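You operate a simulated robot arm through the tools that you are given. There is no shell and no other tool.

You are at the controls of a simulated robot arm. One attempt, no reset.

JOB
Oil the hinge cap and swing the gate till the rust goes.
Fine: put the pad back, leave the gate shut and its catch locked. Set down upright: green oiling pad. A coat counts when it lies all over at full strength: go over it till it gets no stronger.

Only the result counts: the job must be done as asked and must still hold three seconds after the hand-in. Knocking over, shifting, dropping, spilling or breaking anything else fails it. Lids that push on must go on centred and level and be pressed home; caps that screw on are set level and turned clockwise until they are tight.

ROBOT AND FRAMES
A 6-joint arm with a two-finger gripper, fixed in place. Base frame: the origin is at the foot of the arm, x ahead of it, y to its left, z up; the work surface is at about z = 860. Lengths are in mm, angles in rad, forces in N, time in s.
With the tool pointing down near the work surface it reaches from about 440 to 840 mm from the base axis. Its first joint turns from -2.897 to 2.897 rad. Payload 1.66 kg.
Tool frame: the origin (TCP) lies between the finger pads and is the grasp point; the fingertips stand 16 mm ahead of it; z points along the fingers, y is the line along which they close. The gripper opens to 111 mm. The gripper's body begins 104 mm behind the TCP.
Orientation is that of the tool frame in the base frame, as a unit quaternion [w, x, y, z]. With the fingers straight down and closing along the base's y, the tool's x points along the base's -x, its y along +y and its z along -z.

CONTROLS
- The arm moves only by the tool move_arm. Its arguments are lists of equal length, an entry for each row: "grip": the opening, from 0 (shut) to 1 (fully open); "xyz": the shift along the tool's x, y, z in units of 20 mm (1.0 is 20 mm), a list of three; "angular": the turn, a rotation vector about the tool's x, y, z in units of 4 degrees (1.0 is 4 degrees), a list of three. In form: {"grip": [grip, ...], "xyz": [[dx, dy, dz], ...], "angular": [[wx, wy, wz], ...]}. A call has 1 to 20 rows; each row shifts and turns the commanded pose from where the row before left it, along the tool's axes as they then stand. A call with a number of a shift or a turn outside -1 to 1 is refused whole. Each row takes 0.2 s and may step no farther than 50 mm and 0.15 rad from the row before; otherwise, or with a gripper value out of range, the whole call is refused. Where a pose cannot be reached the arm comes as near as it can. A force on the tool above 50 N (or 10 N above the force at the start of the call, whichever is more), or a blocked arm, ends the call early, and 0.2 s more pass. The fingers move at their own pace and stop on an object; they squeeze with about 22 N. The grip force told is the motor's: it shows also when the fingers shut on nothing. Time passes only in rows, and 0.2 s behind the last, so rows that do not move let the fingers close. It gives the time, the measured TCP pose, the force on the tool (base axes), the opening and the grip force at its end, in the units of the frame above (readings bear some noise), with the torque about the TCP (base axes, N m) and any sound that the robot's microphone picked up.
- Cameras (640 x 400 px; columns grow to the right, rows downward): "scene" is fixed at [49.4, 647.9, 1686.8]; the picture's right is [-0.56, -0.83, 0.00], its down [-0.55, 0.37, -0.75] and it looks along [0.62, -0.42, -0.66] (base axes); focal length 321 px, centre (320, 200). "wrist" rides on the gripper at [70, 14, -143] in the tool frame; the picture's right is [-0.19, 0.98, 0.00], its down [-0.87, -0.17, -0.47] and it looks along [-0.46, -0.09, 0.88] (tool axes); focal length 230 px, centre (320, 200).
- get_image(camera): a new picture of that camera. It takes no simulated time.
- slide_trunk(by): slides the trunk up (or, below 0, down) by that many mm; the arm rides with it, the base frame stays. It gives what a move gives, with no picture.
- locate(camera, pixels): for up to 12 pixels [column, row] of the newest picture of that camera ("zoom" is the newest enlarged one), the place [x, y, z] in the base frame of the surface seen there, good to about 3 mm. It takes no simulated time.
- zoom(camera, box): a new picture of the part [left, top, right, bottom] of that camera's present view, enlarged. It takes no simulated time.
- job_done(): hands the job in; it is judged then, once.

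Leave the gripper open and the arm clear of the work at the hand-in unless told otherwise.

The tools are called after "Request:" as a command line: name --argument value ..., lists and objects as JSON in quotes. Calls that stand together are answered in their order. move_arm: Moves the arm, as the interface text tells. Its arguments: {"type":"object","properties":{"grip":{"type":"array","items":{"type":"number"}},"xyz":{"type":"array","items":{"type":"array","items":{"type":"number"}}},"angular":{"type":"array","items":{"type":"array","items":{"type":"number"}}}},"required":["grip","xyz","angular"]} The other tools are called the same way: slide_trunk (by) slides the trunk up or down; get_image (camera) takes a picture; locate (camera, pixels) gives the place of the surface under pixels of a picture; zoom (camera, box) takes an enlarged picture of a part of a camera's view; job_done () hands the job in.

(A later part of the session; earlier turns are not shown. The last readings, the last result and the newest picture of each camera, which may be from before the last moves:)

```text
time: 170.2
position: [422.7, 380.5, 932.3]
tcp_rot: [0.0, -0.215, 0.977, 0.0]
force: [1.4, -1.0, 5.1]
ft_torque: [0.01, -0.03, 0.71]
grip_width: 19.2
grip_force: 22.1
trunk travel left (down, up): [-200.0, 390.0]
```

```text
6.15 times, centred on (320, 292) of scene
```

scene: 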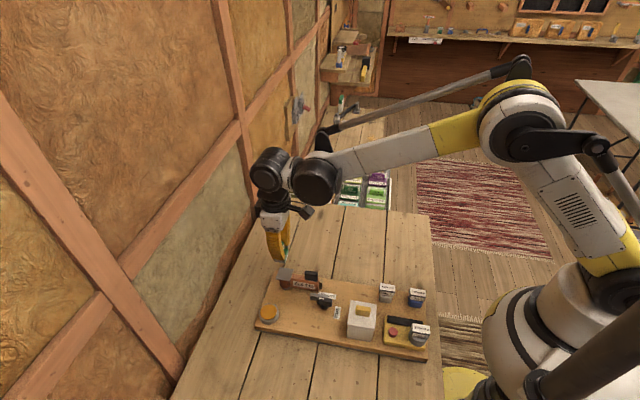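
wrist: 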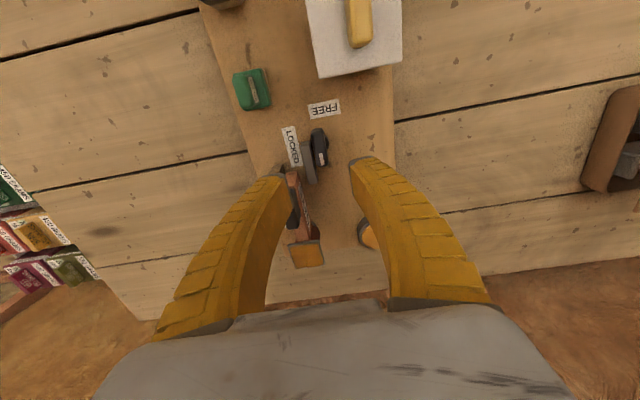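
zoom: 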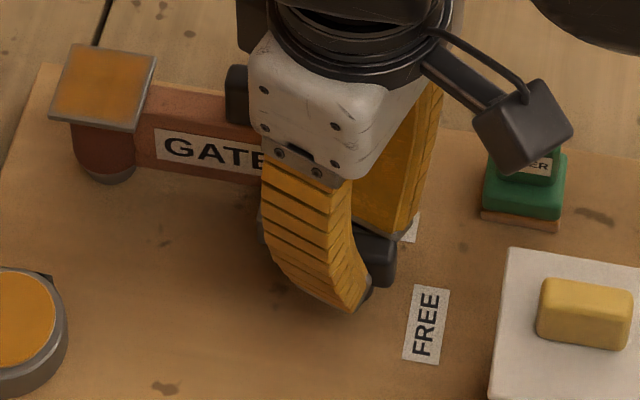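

The knob resists clockwise (0.71 N·m, fingers being pried apart). I'll turn back to the start angle and try the other way gently for comparison.

Request:
move_arm --grip '[0, 0, 0, 0, 0, 0, 0]' --xyz '[[0, 0, 0], [0, 0, 0], [0, 0, 0], [0, 0, 0], [0, 0, 0], [0, 0, 0], [0, 0, 0]]' --angular '[[0, 0, -1], [0, 0, -1], [0, 0, -1], [0, 0, -1], [0, 0, -1], [0, 0, 0], [0, 0, 0]]'

Request:
zoom --camera "wrist" --box '[260, 110, 380, 220]'

Request:
move_arm --grip '[0, 0, 0, 0]' --xyz '[[0, 0, 0], [0, 0, 0], [0, 0, 0], [0, 0, 0]]' --angular '[[0, 0, -1], [0, 0, -1], [0, 0, -1], [0, 0, 0]]'

Request:
zoom --camera "wrist" --box '[260, 110, 380, 220]'

Request:
zoom --camera "scene" --box '[280, 260, 360, 325]'

```text
time: 171.8
position: [422.5, 382.0, 931.2]
tcp_rot: [-0.001, -0.383, 0.924, 0.0]
force: [-0.6, 1.0, 0.9]
ft_torque: [0.04, -0.03, 0.05]
grip_width: 10.3
grip_force: 21.8
trunk travel left (down, up): [-200.0, 390.0]
```

```text
3.64 times, centred on (320, 165) of wrist
```

zoom: 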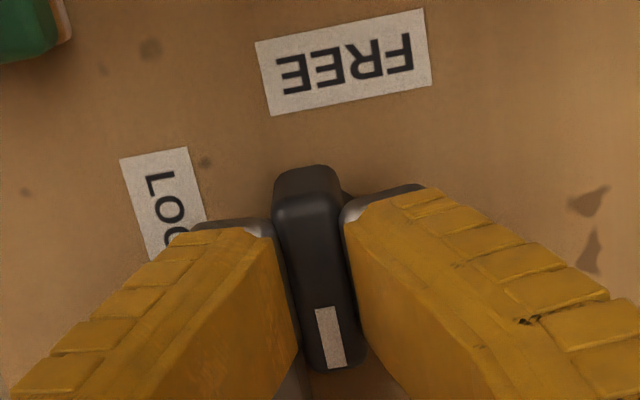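

```text
time: 172.8
position: [422.1, 380.2, 930.6]
tcp_rot: [0.0, -0.477, 0.879, 0.001]
force: [1.5, -0.5, 2.3]
ft_torque: [-0.02, -0.04, 0.01]
grip_width: 10.6
grip_force: 22.2
trunk travel left (down, up): [-200.0, 390.0]
```

```text
3.64 times, centred on (320, 165) of wrist
```

zoom: 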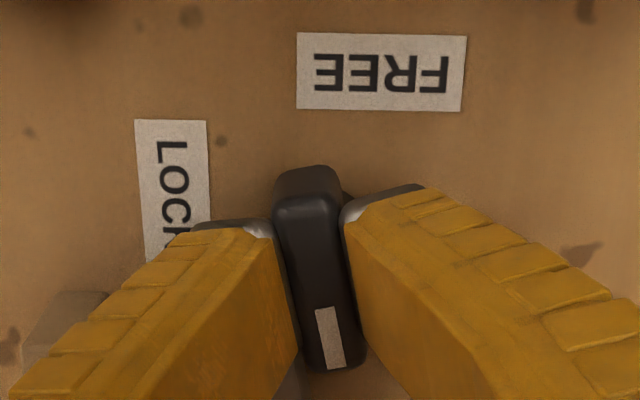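

```text
6.15 times, centred on (320, 292) of scene
```

zoom: 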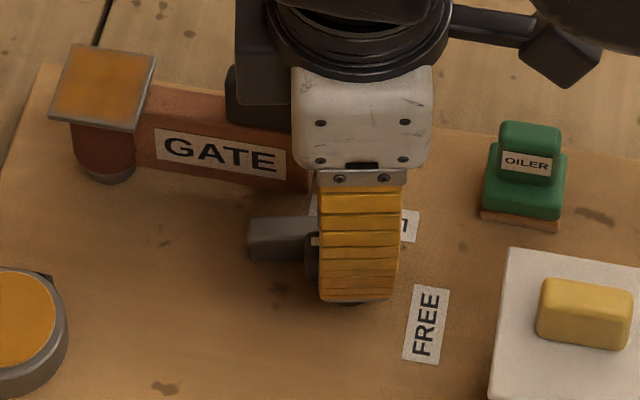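

Counter-clockwise turns freely – the bar swung away from the gate. Continue counter-clockwise, watching for its end stop.

Request:
move_arm --grip '[0, 0, 0, 0, 0, 0, 0, 0, 0, 0]' --xyz '[[0, 0, 0], [0, 0, 0], [0, 0, 0], [0, 0, 0], [0, 0, 0], [0, 0, 0], [0, 0, 0], [0, 0, 0], [0, 0, 0], [0, 0, 0]]' --angular '[[0, 0, -1], [0, 0, -1], [0, 0, -1], [0, 0, -1], [0, 0, -1], [0, 0, -1], [0, 0, -1], [0, 0, -1], [0, 0, -1], [0, 0, 0]]'

Request:
zoom --camera "wrist" --box '[260, 110, 380, 220]'

Request:
zoom --camera "scene" --box '[280, 260, 360, 325]'

```text
time: 175.0
position: [424.2, 380.5, 930.7]
tcp_rot: [0.0, 0.725, -0.689, 0.0]
force: [13.9, -4.9, 1.6]
ft_torque: [-0.05, -0.1, 0.0]
grip_width: 10.7
grip_force: 22.5
trunk travel left (down, up): [-200.0, 390.0]
```

```text
3.64 times, centred on (320, 165) of wrist
```

zoom: 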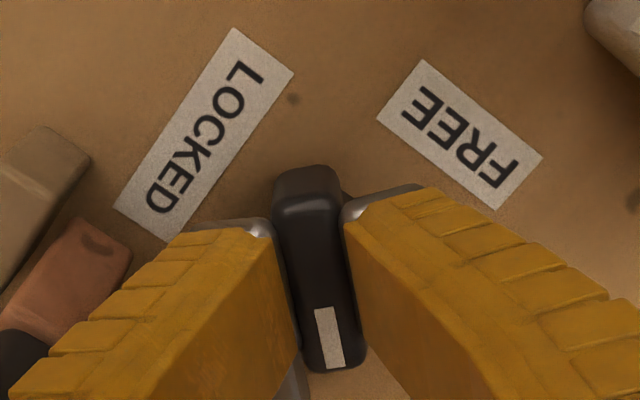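

```text
6.15 times, centred on (320, 292) of scene
```

zoom: 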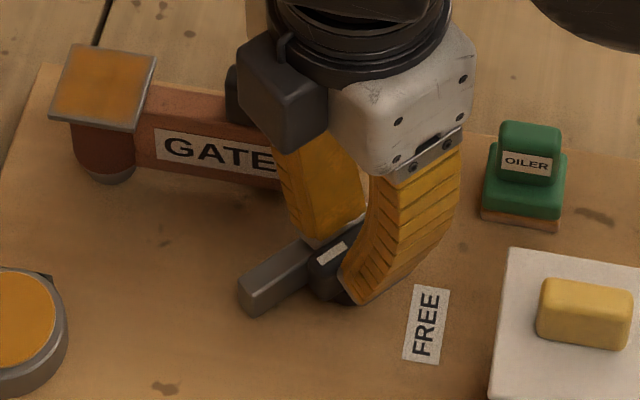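

Turned ~48° so far; a 14 N side force says my rotation centre is ~1 mm off. I'll shift 1 mm with the force and continue turning.

Request:
move_arm --grip '[0, 0, 0, 0, 0, 0, 0]' --xyz '[[0.02, -0.05, 0], [0, 0, 0], [0, 0, 0], [0, 0, 0], [0, 0, 0], [0, 0, 0], [0, 0, 0]]' --angular '[[0, 0, 0], [0, 0, -1], [0, 0, -1], [0, 0, -1], [0, 0, -1], [0, 0, -1], [0, 0, 0]]'

```text
time: 176.6
position: [424.6, 379.1, 931.7]
tcp_rot: [0.0, 0.834, -0.552, 0.0]
force: [4.8, -0.4, 8.2]
ft_torque: [0.29, -0.33, -0.57]
grip_width: 10.2
grip_force: 22.2
trunk travel left (down, up): [-200.0, 390.0]
```

Now a resisting torque (−0.57 N·m) at ~68° – possibly its stop. Let me look.

Request:
zoom --camera "wrist" --box '[260, 110, 380, 220]'

Request:
zoom --camera "scene" --box '[280, 260, 360, 325]'

```text
3.64 times, centred on (320, 165) of wrist
```

zoom: 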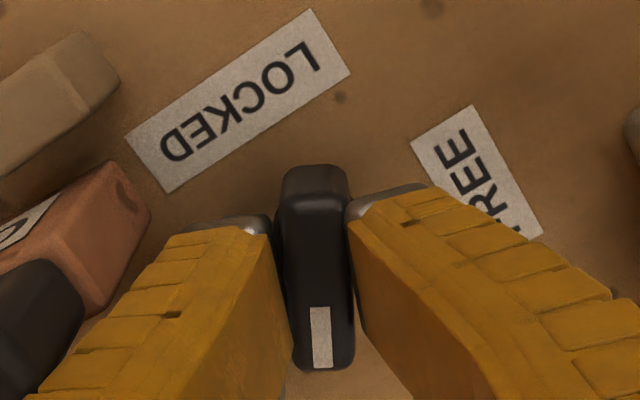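

```text
6.15 times, centred on (320, 292) of scene
```

zoom: 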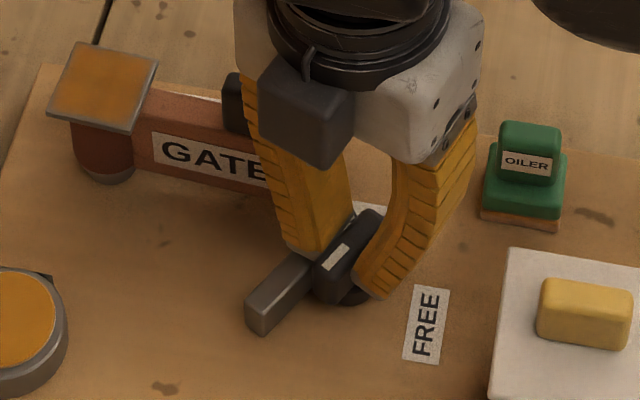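

The bar is swung well aside (gate arc clears it by my geometry), and the resistance likely comes from a finger brushing the gate handle. I'll open the fingers while shifting away from the gate (+tool y), then lift off.

Request:
move_arm --grip '[0.12, 0.16, 0.2, 0.2, 0.2, 0.2, 0.2, 0.2, 0.2]' --xyz '[[0, 0.1, 0], [0, 0.15, 0], [0, 0.1, 0], [0, 0, -0.3], [0, 0, -0.6], [0, 0, -0.9], [0, 0, -0.9], [0, 0, -0.9], [0, 0, -0.9]]' --angular '[[0, 0, 0], [0, 0, 0], [0, 0, 0], [0, 0, 0], [0, 0, 0], [0, 0, 0], [0, 0, 0], [0, 0, 0], [0, 0, 0]]'

Request:
zoom --camera "scene" --box '[265, 260, 365, 325]'

Request:
get_image --camera "wrist"

```text
time: 178.6
position: [417.7, 377.2, 1020.4]
tcp_rot: [0.0, 0.834, -0.552, 0.0]
force: [0.5, -0.7, 0.4]
ft_torque: [-0.01, 0.02, -0.02]
grip_width: 25.4
grip_force: 1.7
trunk travel left (down, up): [-200.0, 390.0]
```

```text
6.15 times, centred on (315, 292) of scene
```

zoom: 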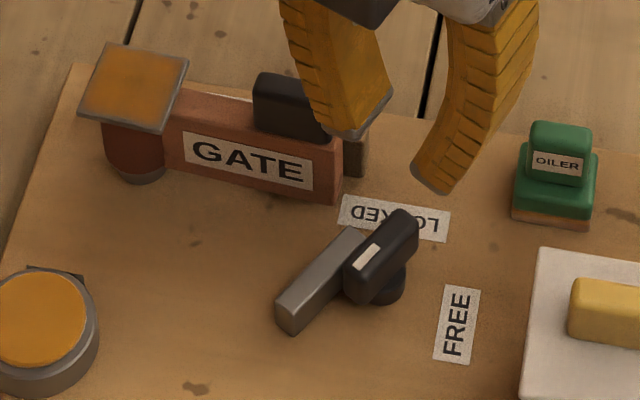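

```text
taken
```

wrist: 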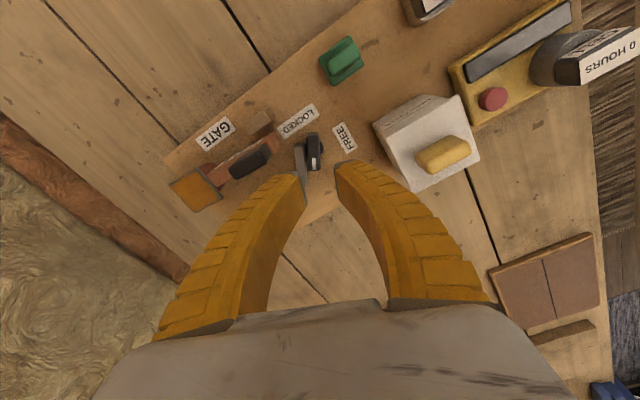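

The bar now stands well away from the gate. I'll turn the tool back to the gate's direction and move over the gate handle.

Request:
move_arm --grip '[0.4, 0.4, 0.4, 0.4, 0.4, 0.4, 0.4, 0.4, 0.4, 0.4, 0.4, 0.4, 0.4, 0.4, 0.4, 0.4, 0.4]' --xyz '[[0, 0, 0], [0, 0, 0], [0, 0, 0], [0, 0, 0], [0, 0, 0], [0, 0, 0], [0, 0, 0], [0, 0, 0], [0, 0, 0], [0, 0, 0], [0, 0, 0], [0, 0, 0], [0, 0, 0], [0, 0, 0], [0, 0, 0], [0, 0, 0], [0, 0, 0]]' --angular '[[0, 0, 1], [0, 0, 1], [0, 0, 1], [0, 0, 1], [0, 0, 1], [0, 0, 1], [0, 0, 1], [0, 0, 1], [0, 0, 1], [0, 0, 1], [0, 0, 1], [0, 0, 1], [0, 0, 1], [0, 0, 1], [0, 0, 1], [0, 0, 1], [0, 0, 1]]'

Request:
move_arm --grip '[0.4, 0.4, 0.4, 0.4, 0.4]' --xyz '[[-0.645, -0.48, 0], [-0.645, -0.48, 0], [-0.645, -0.48, 0], [-0.645, -0.49, 0], [0, 0, 0]]' --angular '[[0, 0, 0], [0, 0, 0], [0, 0, 0], [0, 0, 0], [0, 0, 0]]'

Request:
zoom --camera "wrist" --box '[260, 100, 380, 240]'

Request:
locate --camera "zoom" --pixels '[[320, 170], [315, 140], [325, 200], [300, 170], [345, 170]]'

```text
time: 182.2
position: [417.7, 377.9, 1020.9]
tcp_rot: [0.0, -0.382, 0.924, 0.001]
force: [1.5, 0.3, 0.2]
ft_torque: [0.02, 0.01, 0.0]
grip_width: 46.8
grip_force: 1.6
trunk travel left (down, up): [-200.0, 390.0]
```

```text
time: 183.4
position: [482.2, 387.4, 1020.9]
tcp_rot: [0.0, -0.382, 0.924, 0.0]
force: [-0.6, -0.9, 0.1]
ft_torque: [0.0, 0.01, -0.02]
grip_width: 46.7
grip_force: 1.9
trunk travel left (down, up): [-200.0, 390.0]
```

```text
2.86 times, centred on (320, 170) of wrist
```

zoom: 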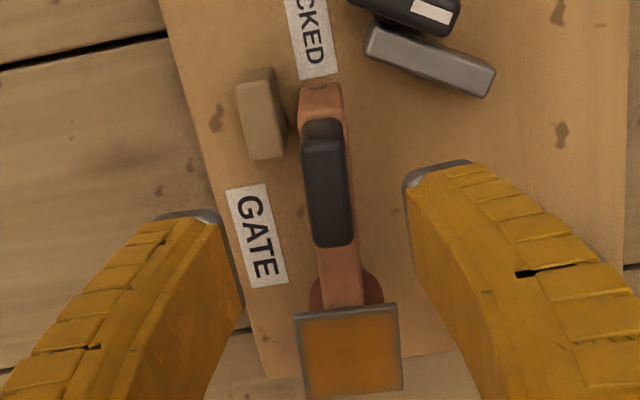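

```text
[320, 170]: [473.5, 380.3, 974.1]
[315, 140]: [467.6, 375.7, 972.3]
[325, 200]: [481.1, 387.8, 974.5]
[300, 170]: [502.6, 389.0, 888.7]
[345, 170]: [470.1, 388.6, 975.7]
```

The handle is centred between the fingers. Descend to z≈967 and narrow to a loose ~25 mm cage.

Request:
move_arm --grip '[0.4, 0.4, 0.4, 0.4, 0.2, 0.2, 0.2]' --xyz '[[0.04, 0, 0.67], [0, 0, 0.67], [0, 0, 0.67], [0, 0, 0.67], [0, 0, 0], [0, 0, 0], [0, 0, 0]]' --angular '[[0, 0, 0], [0, 0, 0], [0, 0, 0], [0, 0, 0], [0, 0, 0], [0, 0, 0], [0, 0, 0]]'

Request:
zoom --camera "wrist" --box '[260, 100, 380, 240]'

```text
time: 185.0
position: [482.5, 385.4, 968.6]
tcp_rot: [0.0, -0.382, 0.924, 0.0]
force: [-0.2, -0.3, -0.4]
ft_torque: [0.0, 0.01, 0.01]
grip_width: 25.2
grip_force: 1.8
trunk travel left (down, up): [-200.0, 390.0]
```

```text
2.86 times, centred on (320, 170) of wrist
```

zoom: 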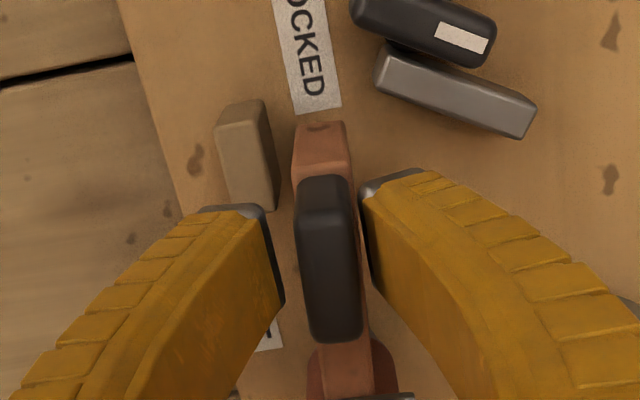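

Caged. Now swing the gate open in an arc about the hinge: 5 rows of 4° first, checking the force.

Request:
move_arm --grip '[0.2, 0.2, 0.2, 0.2, 0.2, 0.2]' --xyz '[[0, 0.15, 0], [-0.009, 0.2626, 0], [-0.009, 0.2626, 0], [-0.009, 0.2626, 0], [-0.009, 0.2626, 0], [-0.009, 0.2626, 0]]' --angular '[[0, 0, 0], [0, 0, 1], [0, 0, 1], [0, 0, 1], [0, 0, 1], [0, 0, 1]]'

Request:
zoom --camera "wrist" --box '[260, 100, 380, 240]'

Request:
zoom --camera "scene" --box '[265, 255, 355, 325]'

```text
time: 186.4
position: [463.7, 409.8, 966.5]
tcp_rot: [0.0, -0.215, 0.977, 0.0]
force: [1.4, 0.6, -0.2]
ft_torque: [0.04, 0.01, -0.01]
grip_width: 25.4
grip_force: 2.8
trunk travel left (down, up): [-200.0, 390.0]
```

```text
2.86 times, centred on (320, 170) of wrist
```

zoom: 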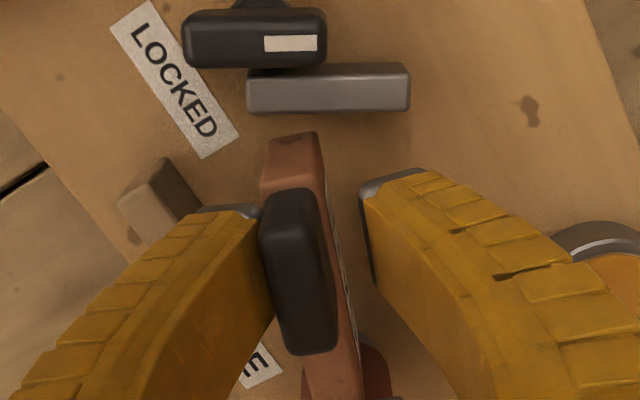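

```text
5.71 times, centred on (310, 290) of scene
```

zoom: 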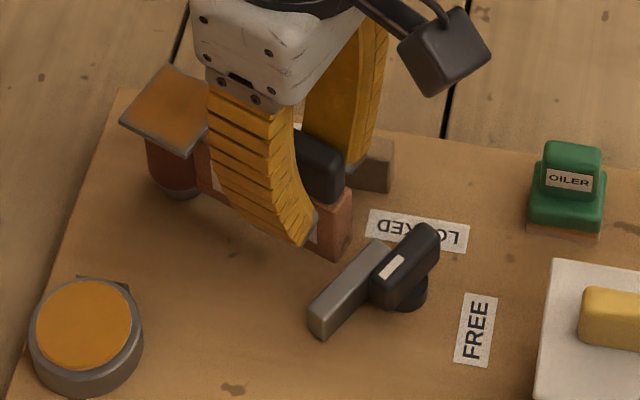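

The gate follows easily (1.5 N) and its end clears the bar. Continue to ~52°.

Request:
move_arm --grip '[0.2, 0.2, 0.2, 0.2, 0.2, 0.2, 0.2, 0.2]' --xyz '[[-0.009, 0.2626, 0], [-0.009, 0.2626, 0], [-0.009, 0.2626, 0], [-0.009, 0.2626, 0], [-0.009, 0.2626, 0], [-0.009, 0.2626, 0], [-0.009, 0.2626, 0], [0, 0, 0]]' --angular '[[0, 0, 1], [0, 0, 1], [0, 0, 1], [0, 0, 1], [0, 0, 1], [0, 0, 1], [0, 0, 1], [0, 0, 0]]'

Request:
zoom --camera "wrist" --box '[240, 80, 400, 240]'

Request:
zoom --camera "scene" --box '[265, 255, 355, 325]'

```text
time: 188.2
position: [456.4, 446.0, 967.7]
tcp_rot: [0.0, 0.026, 1.0, 0.0]
force: [-0.4, 0.0, -0.2]
ft_torque: [0.0, 0.02, 0.01]
grip_width: 25.6
grip_force: 2.1
trunk travel left (down, up): [-200.0, 390.0]
```

```text
2.50 times, centred on (320, 160) of wrist
```

zoom: 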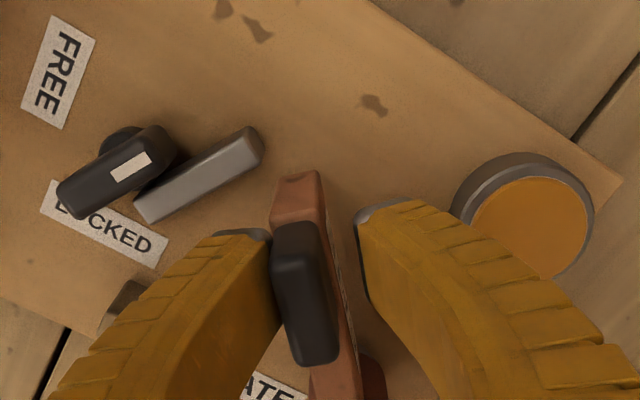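

```text
5.71 times, centred on (310, 290) of scene
```

zoom: 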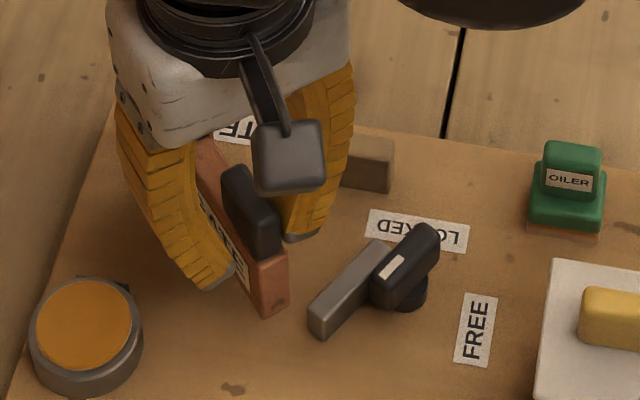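

~48° open. Now swing back shut (12 rows plus ~10 mm slack take-up).

Request:
move_arm --grip '[0.2, 0.2, 0.2, 0.2, 0.2, 0.2, 0.2, 0.2, 0.2, 0.2, 0.2, 0.2, 0.2, 0.2]' --xyz '[[-0.009, -0.2626, 0], [-0.009, -0.2626, 0], [-0.009, -0.2626, 0], [-0.009, -0.2626, 0], [-0.009, -0.2626, 0], [-0.009, -0.2626, 0], [-0.009, -0.2626, 0], [-0.009, -0.2626, 0], [-0.009, -0.2626, 0], [-0.009, -0.2626, 0], [-0.009, -0.2626, 0], [-0.009, -0.2626, 0], [0, -0.2, 0], [0, -0.2, 0]]' --angular '[[0, 0, -1], [0, 0, -1], [0, 0, -1], [0, 0, -1], [0, 0, -1], [0, 0, -1], [0, 0, -1], [0, 0, -1], [0, 0, -1], [0, 0, -1], [0, 0, -1], [0, 0, -1], [0, 0, 0], [0, 0, 0]]'

Request:
zoom --camera "wrist" --box '[240, 80, 400, 280]'

Request:
zoom --camera "scene" --box '[265, 255, 355, 325]'

```text
time: 191.2
position: [485.6, 383.2, 967.4]
tcp_rot: [0.001, -0.382, 0.924, 0.0]
force: [-0.1, -0.2, -0.2]
ft_torque: [-0.02, 0.02, 0.01]
grip_width: 25.4
grip_force: 2.6
trunk travel left (down, up): [-200.0, 390.0]
```

```text
2.00 times, centred on (320, 180) of wrist
```

zoom: 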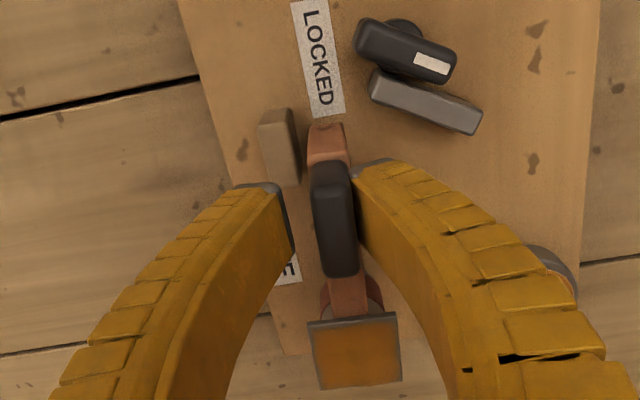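

```text
5.71 times, centred on (310, 290) of scene
```

zoom: 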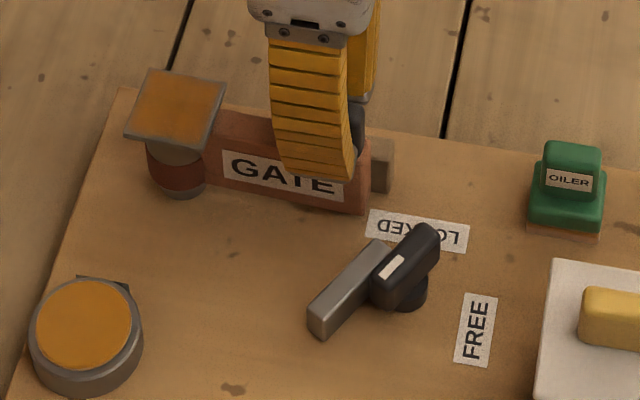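

The rust sleeve on the hinge column is already half gone (its upper part shows grey). Another full open–shut swing.

Request:
move_arm --grip '[0.2, 0.2, 0.2, 0.2, 0.2, 0.2, 0.2, 0.2, 0.2, 0.2, 0.2, 0.2, 0.2, 0.2, 0.2]' --xyz '[[0, 0.2, 0], [0, 0.2, 0], [-0.009, 0.2626, 0], [-0.009, 0.2626, 0], [-0.009, 0.2626, 0], [-0.009, 0.2626, 0], [-0.009, 0.2626, 0], [-0.009, 0.2626, 0], [-0.009, 0.2626, 0], [-0.009, 0.2626, 0], [-0.009, 0.2626, 0], [-0.009, 0.2626, 0], [-0.009, 0.2626, 0], [-0.009, 0.2626, 0], [0, 0, 0]]' --angular '[[0, 0, 0], [0, 0, 0], [0, 0, 1], [0, 0, 1], [0, 0, 1], [0, 0, 1], [0, 0, 1], [0, 0, 1], [0, 0, 1], [0, 0, 1], [0, 0, 1], [0, 0, 1], [0, 0, 1], [0, 0, 1], [0, 0, 0]]'

Request:
move_arm --grip '[0.2, 0.2, 0.2, 0.2, 0.2, 0.2, 0.2, 0.2, 0.2, 0.2, 0.2, 0.2, 0.2, 0.2]' --xyz '[[-0.009, -0.2626, 0], [-0.009, -0.2626, 0], [-0.009, -0.2626, 0], [-0.009, -0.2626, 0], [-0.009, -0.2626, 0], [-0.009, -0.2626, 0], [-0.009, -0.2626, 0], [-0.009, -0.2626, 0], [-0.009, -0.2626, 0], [-0.009, -0.2626, 0], [-0.009, -0.2626, 0], [-0.009, -0.2626, 0], [0, -0.2, 0], [0, -0.2, 0]]' --angular '[[0, 0, -1], [0, 0, -1], [0, 0, -1], [0, 0, -1], [0, 0, -1], [0, 0, -1], [0, 0, -1], [0, 0, -1], [0, 0, -1], [0, 0, -1], [0, 0, -1], [0, 0, -1], [0, 0, 0], [0, 0, 0]]'

Request:
zoom --camera "scene" --box '[265, 255, 355, 325]'

```text
time: 194.4
position: [456.8, 447.1, 967.7]
tcp_rot: [0.0, 0.027, 1.0, 0.001]
force: [-0.7, -0.3, -0.5]
ft_torque: [0.03, 0.01, -0.02]
grip_width: 25.6
grip_force: 1.9
trunk travel left (down, up): [-200.0, 390.0]
```

```text
time: 197.4
position: [486.6, 383.3, 967.5]
tcp_rot: [0.0, -0.382, 0.924, 0.0]
force: [-0.4, -0.5, 0.1]
ft_torque: [-0.04, -0.02, 0.03]
grip_width: 25.2
grip_force: 1.9
trunk travel left (down, up): [-200.0, 390.0]
```

```text
5.71 times, centred on (310, 290) of scene
```

zoom: 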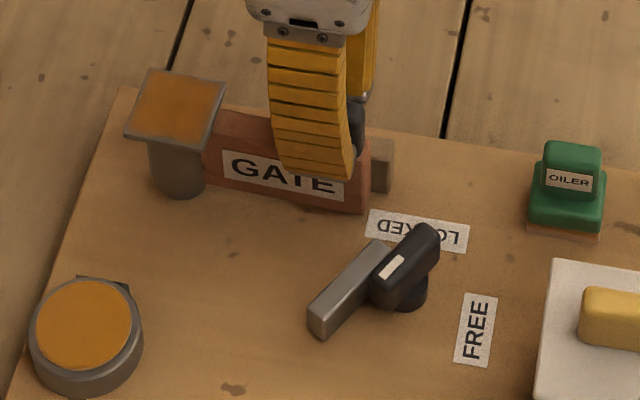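

The column now looks all grey. Zoom closely on the column and the cap.

Request:
zoom --camera "scene" --box '[278, 262, 308, 294]'

Request:
zoom --camera "wrist" --box '[290, 180, 380, 290]'

```text
12.50 times, centred on (293, 278) of scene
```

zoom: 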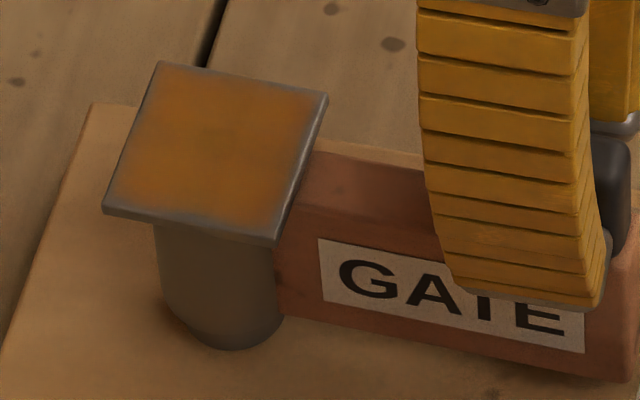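

```text
3.64 times, centred on (335, 235) of wrist
```

zoom: 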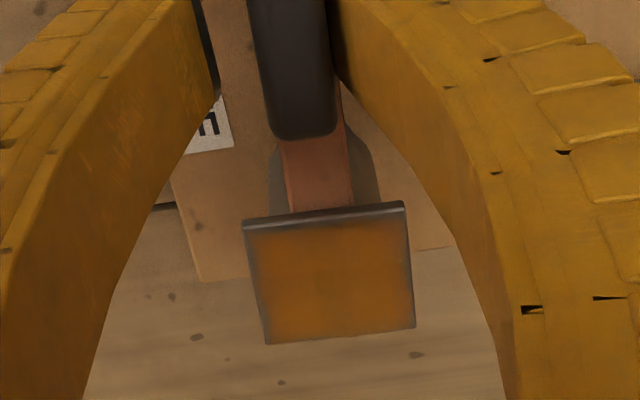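

The rust is gone and the cap's coat is intact. Now press the gate fully shut against its stop.

Request:
move_arm --grip '[0.2, 0.2, 0.2, 0.2, 0.2]' --xyz '[[0, -0.1, 0], [0, -0.1, 0], [0, -0.1, 0], [0, -0.05, 0], [0, 0, 0]]' --angular '[[0, 0, 0], [0, 0, 0], [0, 0, 0], [0, 0, 0], [0, 0, 0]]'

Request:
zoom --camera "wrist" --box '[260, 100, 380, 240]'

```text
time: 198.6
position: [489.2, 377.9, 967.3]
tcp_rot: [0.0, -0.383, 0.924, 0.0]
force: [-4.8, 8.1, 2.7]
ft_torque: [0.13, 0.05, -0.05]
grip_width: 30.5
grip_force: 6.1
trunk travel left (down, up): [-200.0, 390.0]
```

```text
2.86 times, centred on (320, 170) of wrist
```

zoom: 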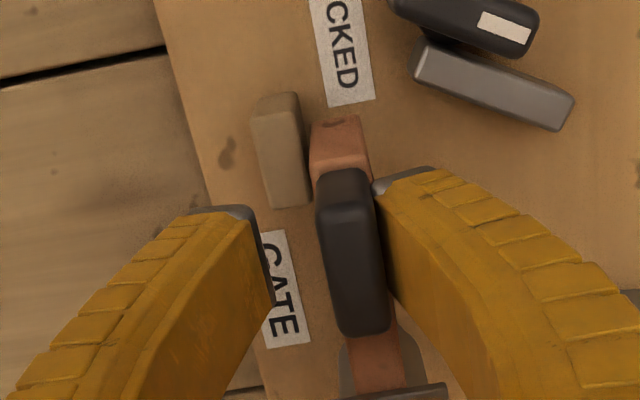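

The gate is shut against its post. I'll back off, lift clear, then close the fingers and turn the tool so I can push the bar back to LOCKED with the closed fingertips, staying clear of the gate handle.

Request:
move_arm --grip '[0.2, 0.3, 0.4, 0.4, 0.4, 0.4, 0.4, 0, 0, 0]' --xyz '[[0, 0.15, 0], [0, 0.1, 0], [0, 0, -0.5], [0, 0, -0.9], [0, 0, -0.9], [0, 0, -0.6], [0, 0, 0], [0, 0, 0], [0, 0, 0], [0, 0, 0]]' --angular '[[0, 0, 0], [0, 0, 0], [0, 0, 0], [0, 0, 0], [0, 0, 0], [0, 0, 0], [0, 0, 0], [0, 0, 1], [0, 0, 1], [0, 0, 0.5]]'

Request:
move_arm --grip '[0, 0, 0, 0, 0, 0, 0, 0, 0, 0, 0, 0, 0, 0, 0, 0, 0, 0, 0, 0]' --xyz '[[0, 0, 0], [0, 0, 0], [0, 0, 0], [0, 0, 0], [0, 0, 0], [0, 0, 0], [0, 0, 0], [0, 0, 0], [0, 0, 0], [0, 0, 0], [0, 0, 0], [0, 0, 0], [0, 0, 0], [0, 0, 0], [0, 0, 0], [0, 0, 0], [0, 0, 0], [0, 0, 0], [0, 0, 0], [0, 0, 0]]' --angular '[[0, 0, 1], [0, 0, 1], [0, 0, 1], [0, 0, 1], [0, 0, 1], [0, 0, 1], [0, 0, 1], [0, 0, 1], [0, 0, 1], [0, 0, 1], [0, 0, 1], [0, 0, 1], [0, 0, 1], [0, 0, 1], [0, 0, 1], [0, 0, 1], [0, 0, 1], [0, 0, 1], [0, 0, 1], [0, 0, 1]]'

Request:
zoom --camera "scene" --box '[265, 255, 365, 325]'

Request:
get_image --camera "wrist"

```text
time: 200.8
position: [486.9, 381.9, 1025.9]
tcp_rot: [0.0, -0.3, 0.954, 0.0]
force: [0.4, 0.2, -0.4]
ft_torque: [0.01, 0.01, 0.0]
grip_width: 0.4
grip_force: 21.9
trunk travel left (down, up): [-200.0, 390.0]
```

```text
time: 205.0
position: [487.3, 381.5, 1026.1]
tcp_rot: [0.001, 0.383, 0.924, -0.001]
force: [-0.8, 0.0, 0.2]
ft_torque: [0.01, -0.02, -0.02]
grip_width: 0.0
grip_force: 21.7
trunk travel left (down, up): [-200.0, 390.0]
```

```text
5.71 times, centred on (315, 290) of scene
```

zoom: 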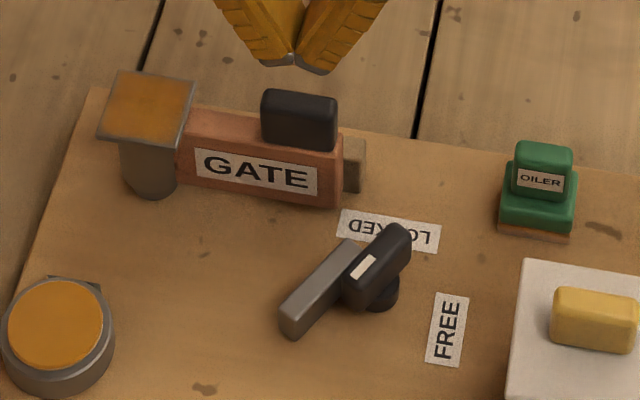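

```text
taken
```

wrist: 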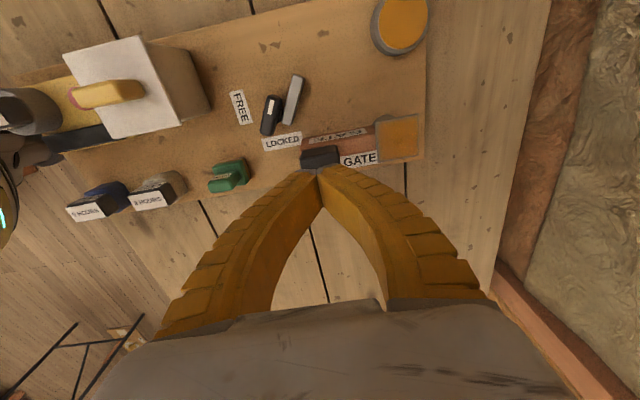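

I'll locate the bar's present ends and the knob in the wrist view.

Request:
zoom --camera "wrist" --box '[240, 60, 330, 150]'

Request:
locate --camera "zoom" --pixels '[[255, 85], [280, 85], [220, 255], [240, 270], [225, 200], [245, 150], [260, 170], [130, 220], [115, 305]]'

```text
4.44 times, centred on (285, 105) of wrist
```

zoom: 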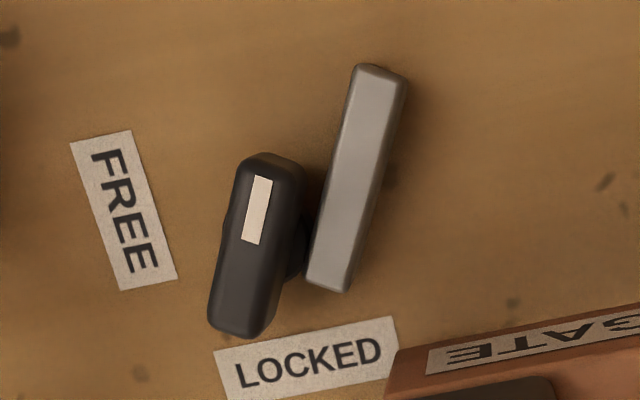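

```text
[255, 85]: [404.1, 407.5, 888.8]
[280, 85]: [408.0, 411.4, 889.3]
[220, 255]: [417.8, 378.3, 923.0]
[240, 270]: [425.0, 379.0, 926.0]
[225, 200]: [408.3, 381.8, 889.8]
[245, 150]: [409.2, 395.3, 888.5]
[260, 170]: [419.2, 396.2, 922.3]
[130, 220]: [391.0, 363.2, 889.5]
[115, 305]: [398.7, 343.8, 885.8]
```

Request:
locate --camera "zoom" --pixels '[[365, 80], [398, 90], [315, 278], [345, 282], [335, 180], [350, 100], [370, 180], [255, 250], [270, 165], [230, 325]]'

```text
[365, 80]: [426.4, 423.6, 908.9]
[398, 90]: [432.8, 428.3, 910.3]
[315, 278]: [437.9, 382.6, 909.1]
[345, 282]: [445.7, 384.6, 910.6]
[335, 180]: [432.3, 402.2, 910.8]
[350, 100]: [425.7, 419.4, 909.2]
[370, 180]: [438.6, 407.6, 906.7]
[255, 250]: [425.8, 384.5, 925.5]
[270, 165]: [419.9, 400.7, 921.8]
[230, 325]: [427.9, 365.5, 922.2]
```

The bar's flank runs from (437, 383) to (425, 422), z 909. I'll go to the start point (393, 421), beside the bar, and lower the closed fingertips to z≈898.

Request:
move_arm --grip '[0, 0, 0, 0, 0, 0, 0, 0, 0, 0, 0, 0, 0, 0]' --xyz '[[0.787, -0.321, 0], [0.787, -0.321, 0], [0.787, -0.321, 0], [0.787, -0.321, 0], [0.787, -0.321, 0], [0.787, -0.321, 0], [0, 0, 0.8], [0, 0, 0.8], [0, 0, 0.8], [0, 0, 0.8], [0, 0, 0.8], [0, 0, 0.8], [0, 0, 0.75], [0, 0, 0]]' --angular '[[0, 0, 0], [0, 0, 0], [0, 0, 0], [0, 0, 0], [0, 0, 0], [0, 0, 0], [0, 0, 0], [0, 0, 0], [0, 0, 0], [0, 0, 0], [0, 0, 0], [0, 0, 0], [0, 0, 0], [0, 0, 0]]'

Request:
zoom --camera "scene" --box '[265, 255, 365, 325]'

Request:
get_image --camera "wrist"

```text
time: 208.0
position: [393.4, 421.0, 914.4]
tcp_rot: [0.001, 0.383, 0.924, 0.0]
force: [0.2, -0.7, 0.2]
ft_torque: [-0.02, 0.01, -0.01]
grip_width: 0.0
grip_force: 22.0
trunk travel left (down, up): [-200.0, 390.0]
```

```text
5.71 times, centred on (315, 290) of scene
```

zoom: 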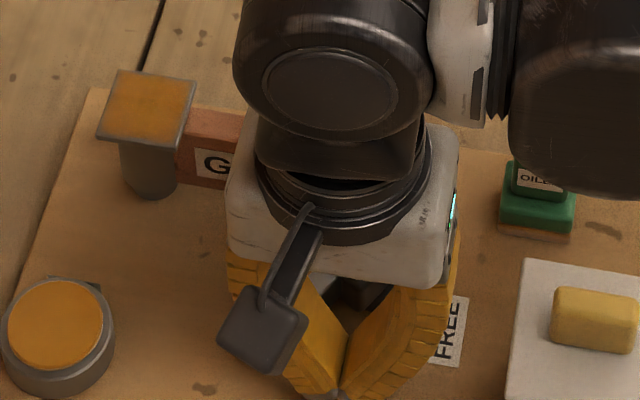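

```text
taken
```

wrist: 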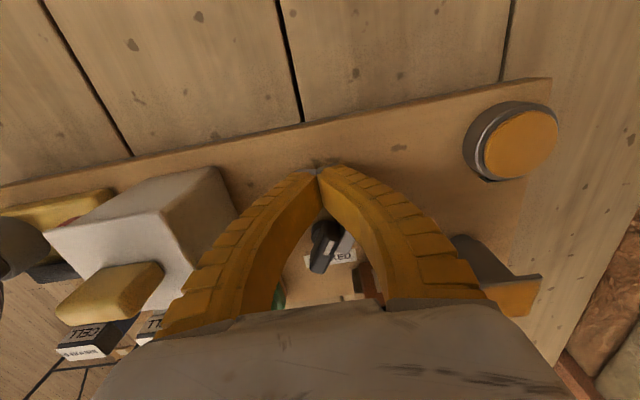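

The closed fingertips stand beside the bar, clear of the box. Now push along the arc, the first two thirds.

Request:
move_arm --grip '[0, 0, 0, 0, 0, 0, 0, 0, 0, 0, 0, 0, 0]' --xyz '[[-0.072, 0.178, 0], [-0.072, 0.178, 0], [-0.072, 0.178, 0], [-0.137, 0.118, 0], [-0.137, 0.118, 0], [-0.137, 0.118, 0], [-0.137, 0.118, 0], [-0.137, 0.118, 0], [-0.176, 0.069, 0], [-0.176, 0.069, 0], [-0.176, 0.069, 0], [-0.176, 0.069, 0], [0, 0, 0]]' --angular '[[0, 0, 0], [0, 0, 0], [0, 0, 0], [0, 0, 0], [0, 0, 0], [0, 0, 0], [0, 0, 0], [0, 0, 0], [0, 0, 0], [0, 0, 0], [0, 0, 0], [0, 0, 0], [0, 0, 0]]'

Request:
get_image --camera "wrist"

Request:
zoom --camera "scene" --box '[265, 255, 365, 325]'

```text
time: 210.8
position: [431.7, 419.7, 915.4]
tcp_rot: [0.0, 0.382, 0.924, -0.001]
force: [-26.0, 13.6, -2.9]
ft_torque: [-0.16, -0.19, -0.49]
grip_width: 0.0
grip_force: 22.4
trunk travel left (down, up): [-200.0, 390.0]
```

```text
taken
```

wrist: 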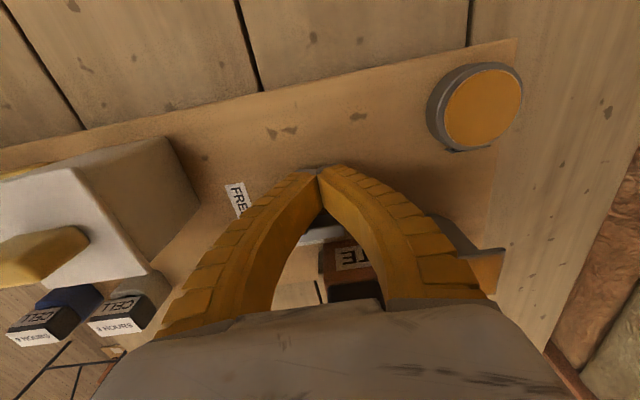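

```text
5.71 times, centred on (315, 290) of scene
```

zoom: 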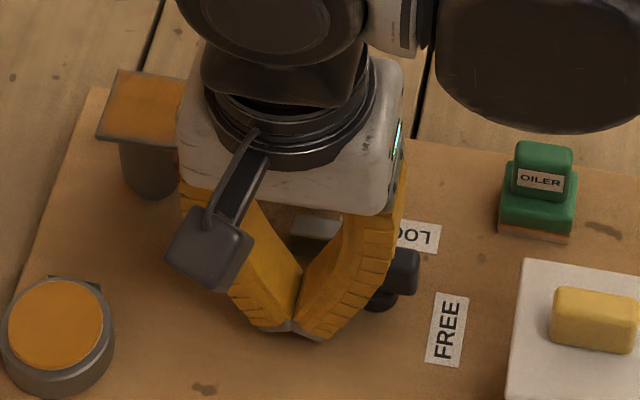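

29 N of reaction – the bar already seems nearly parallel to the gate. I'll retreat 12 mm and lift to see where the catch stands.

Request:
move_arm --grip '[0, 0, 0, 0, 0, 0, 0, 0, 0]' --xyz '[[0.2, 0, 0], [0.4, 0, 0], [0.3, 0, 0], [0, 0, -0.5], [0, 0, -0.9], [0, 0, -0.9], [0, 0, -0.9], [0, 0, -0.9], [0, 0, -0.9]]' --angular '[[0, 0, 0], [0, 0, 0], [0, 0, 0], [0, 0, 0], [0, 0, 0], [0, 0, 0], [0, 0, 0], [0, 0, 0], [0, 0, 0]]'

Request:
get_image --camera "wrist"

Request:
zoom --camera "scene" --box '[265, 255, 365, 325]'

```text
time: 212.8
position: [422.3, 431.1, 1014.6]
tcp_rot: [0.0, 0.383, 0.924, 0.001]
force: [0.0, -0.5, -0.3]
ft_torque: [-0.02, -0.01, 0.01]
grip_width: 0.0
grip_force: 22.0
trunk travel left (down, up): [-200.0, 390.0]
```

```text
taken
```

wrist: 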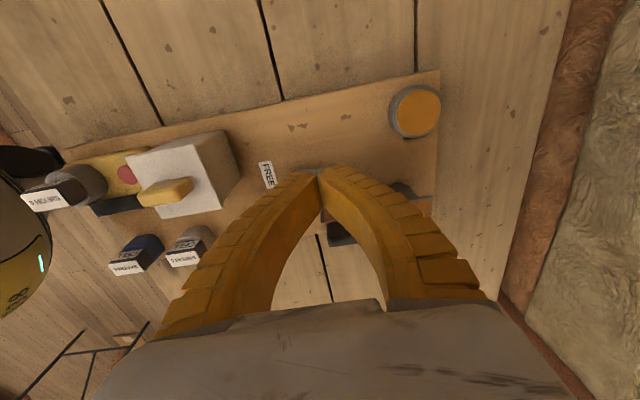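

```text
5.71 times, centred on (315, 290) of scene
```

zoom: 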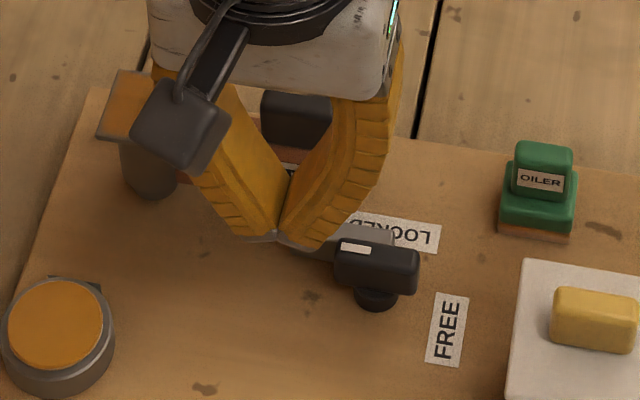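

The catch is back nearly in line with LOCKED. To seat it exactly, I'll turn the tool, grip the knob in the locked orientation, and feel for the stop.

Request:
move_arm --grip '[0.3, 0.3, 0.3, 0.3, 0.3, 0.3, 0.3, 0.3, 0.3, 0.3, 0.3, 0.3, 0.3, 0.3, 0.3, 0.3, 0.3, 0.3, 0.3, 0.3]' --xyz '[[0, 0, 0], [0, 0, 0], [0, 0, 0], [0, 0, 0], [0, 0, 0], [0, 0, 0], [0, 0, 0], [0, 0, 0], [0, 0, 0], [0, 0, 0], [0, 0, 0], [0, 0, 0], [0, 0, 0], [0, 0, 0], [0, 0, 0], [0, 0, 0], [0, 0, 0], [0, 0, 0], [0, 0, 0], [0, 0, 0]]' --angular '[[0, 0, -1], [0, 0, -1], [0, 0, -1], [0, 0, -1], [0, 0, -1], [0, 0, -1], [0, 0, -1], [0, 0, -1], [0, 0, -1], [0, 0, -1], [0, 0, -1], [0, 0, -1], [0, 0, -1], [0, 0, -1], [0, 0, -1], [0, 0, -1], [0, 0, -1], [0, 0, -1], [0, 0, -1], [0, 0, -1]]'

Request:
move_arm --grip '[0.3, 0.3, 0.3, 0.3, 0.3, 0.3, 0.3]' --xyz '[[0, 0, 0], [0, 0, 0], [0, 0, 0], [0.6, -0.61, 0], [0.6, -0.61, 0], [0.585, -0.61, 0], [0, 0, 0]]' --angular '[[0, 0, -1], [0, 0, -1], [0, 0, -0.5], [0, 0, 0], [0, 0, 0], [0, 0, 0], [0, 0, 0]]'

Request:
zoom --camera "wrist" --box '[270, 90, 370, 180]'

Request:
zoom --camera "scene" --box '[265, 255, 365, 325]'

```text
time: 217.0
position: [422.2, 431.5, 1014.1]
tcp_rot: [0.0, -0.301, 0.954, 0.0]
force: [0.0, -0.4, 0.8]
ft_torque: [0.03, 0.0, 0.01]
grip_width: 35.9
grip_force: 1.4
trunk travel left (down, up): [-200.0, 390.0]
```

```text
time: 218.6
position: [423.6, 380.5, 1014.4]
tcp_rot: [-0.001, -0.382, 0.924, 0.0]
force: [0.3, -0.7, -0.2]
ft_torque: [-0.01, 0.0, 0.01]
grip_width: 35.9
grip_force: 2.0
trunk travel left (down, up): [-200.0, 390.0]
```

```text
4.44 times, centred on (320, 135) of wrist
```

zoom: 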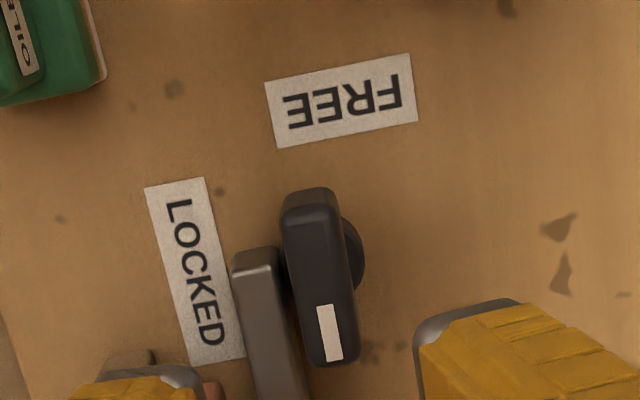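

```text
5.71 times, centred on (315, 290) of scene
```

zoom: 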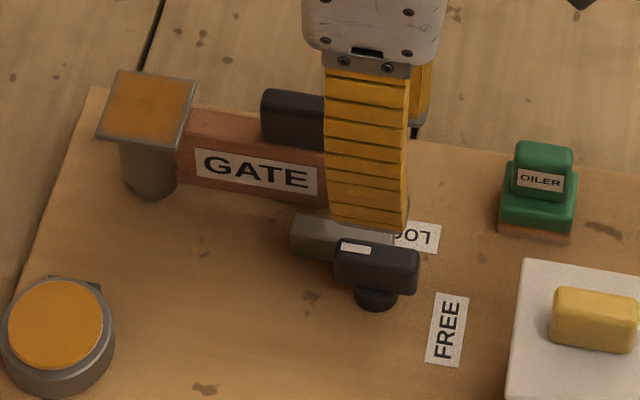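

It looks aligned with LOCKED again. I'll go down, grip the knob, and turn 8° clockwise to feel the locked stop.

Request:
move_arm --grip '[0.3, 0.3, 0.3, 0.3, 0.3, 0.3, 0, 0, 0, 0]' --xyz '[[0, 0, 0.83], [0, 0, 0.83], [0, 0, 0.83], [0, 0, 0.83], [0, 0, 0.83], [0, 0, 0], [0, 0, 0], [0, 0, 0], [0, 0, 0], [0, 0, 0]]' --angular '[[0, 0, 0], [0, 0, 0], [0, 0, 0], [0, 0, 0], [0, 0, 0], [0, 0, 0], [0, 0, 0], [0, 0, 0], [0, 0, 0], [0, 0, 0]]'

Request:
move_arm --grip '[0, 0, 0, 0]' --xyz '[[0, 0, 0], [0, 0, 0], [0, 0, 0], [0, 0, 0]]' --angular '[[0, 0, 0.5], [0, 0, 0.5], [0, 0, 1], [0, 0, 0]]'

Request:
zoom --camera "wrist" --box '[260, 110, 380, 220]'

```text
time: 220.8
position: [423.3, 379.6, 931.2]
tcp_rot: [0.0, -0.383, 0.924, 0.0]
force: [-5.7, 5.4, 6.1]
ft_torque: [0.06, 0.08, 0.01]
grip_width: 10.8
grip_force: 22.5
trunk travel left (down, up): [-200.0, 390.0]
```

```text
time: 221.8
position: [421.8, 379.4, 931.6]
tcp_rot: [0.0, -0.317, 0.948, 0.0]
force: [-7.2, 2.9, 4.5]
ft_torque: [-0.04, 0.08, 0.49]
grip_width: 13.7
grip_force: 21.7
trunk travel left (down, up): [-200.0, 390.0]
```

```text
3.64 times, centred on (320, 165) of wrist
```

zoom: 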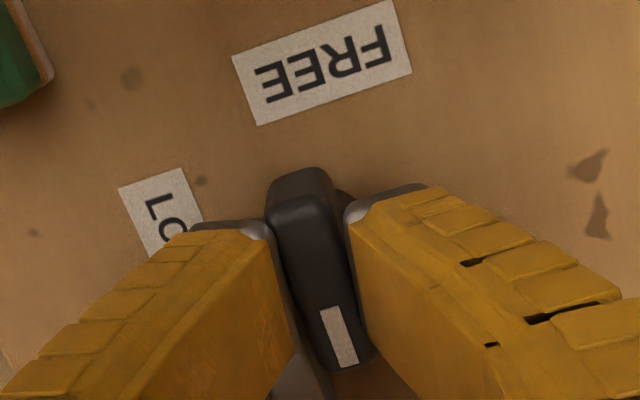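

The stop resists (0.49 N·m): the catch is home at LOCKED. I'll turn the tool back so it doesn't drag the knob, release, and lift off.

Request:
move_arm --grip '[0, 0, 0, 0.2, 0.25, 0.3, 0.3, 0.3, 0.3, 0.3, 0.3, 0.3]' --xyz '[[0, 0, 0], [0, 0, 0], [0, 0, 0], [0, 0, 0], [0, 0, 0], [0, 0, 0], [0, 0, -0.3], [0, 0, -0.6], [0, 0, -0.9], [0, 0, -0.9], [0, 0, -0.9], [0, 0, -0.9]]' --angular '[[0, 0, -0.5], [0, 0, -0.5], [0, 0, -0.7], [0, 0, 0], [0, 0, 0], [0, 0, 0], [0, 0, 0], [0, 0, 0], [0, 0, 0], [0, 0, 0], [0, 0, -0.3], [0, 0, 0]]'

Request:
get_image --camera "wrist"

Request:
zoom --camera "wrist" --box '[270, 90, 370, 180]'

```text
time: 224.4
position: [423.9, 380.8, 1022.0]
tcp_rot: [0.001, -0.383, 0.924, 0.0]
force: [-0.8, 1.1, 0.2]
ft_torque: [-0.01, 0.02, -0.03]
grip_width: 35.9
grip_force: 1.7
trunk travel left (down, up): [-200.0, 390.0]
```

```text
taken
```

wrist: 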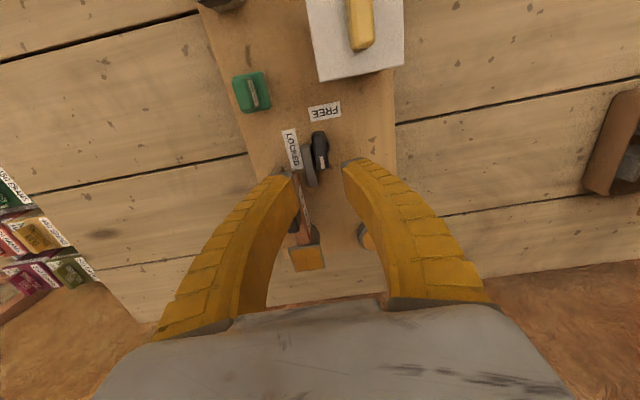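

```text
4.44 times, centred on (320, 135) of wrist
```

zoom: 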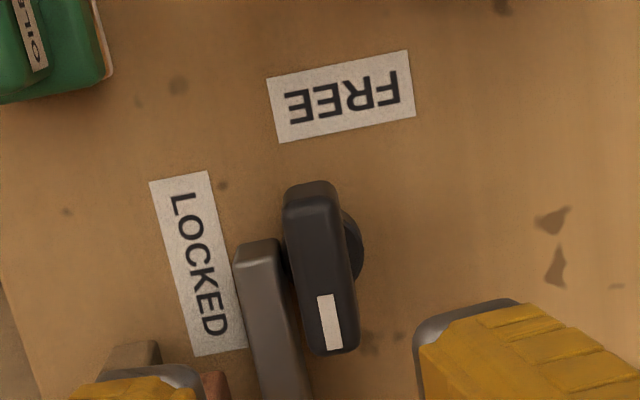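

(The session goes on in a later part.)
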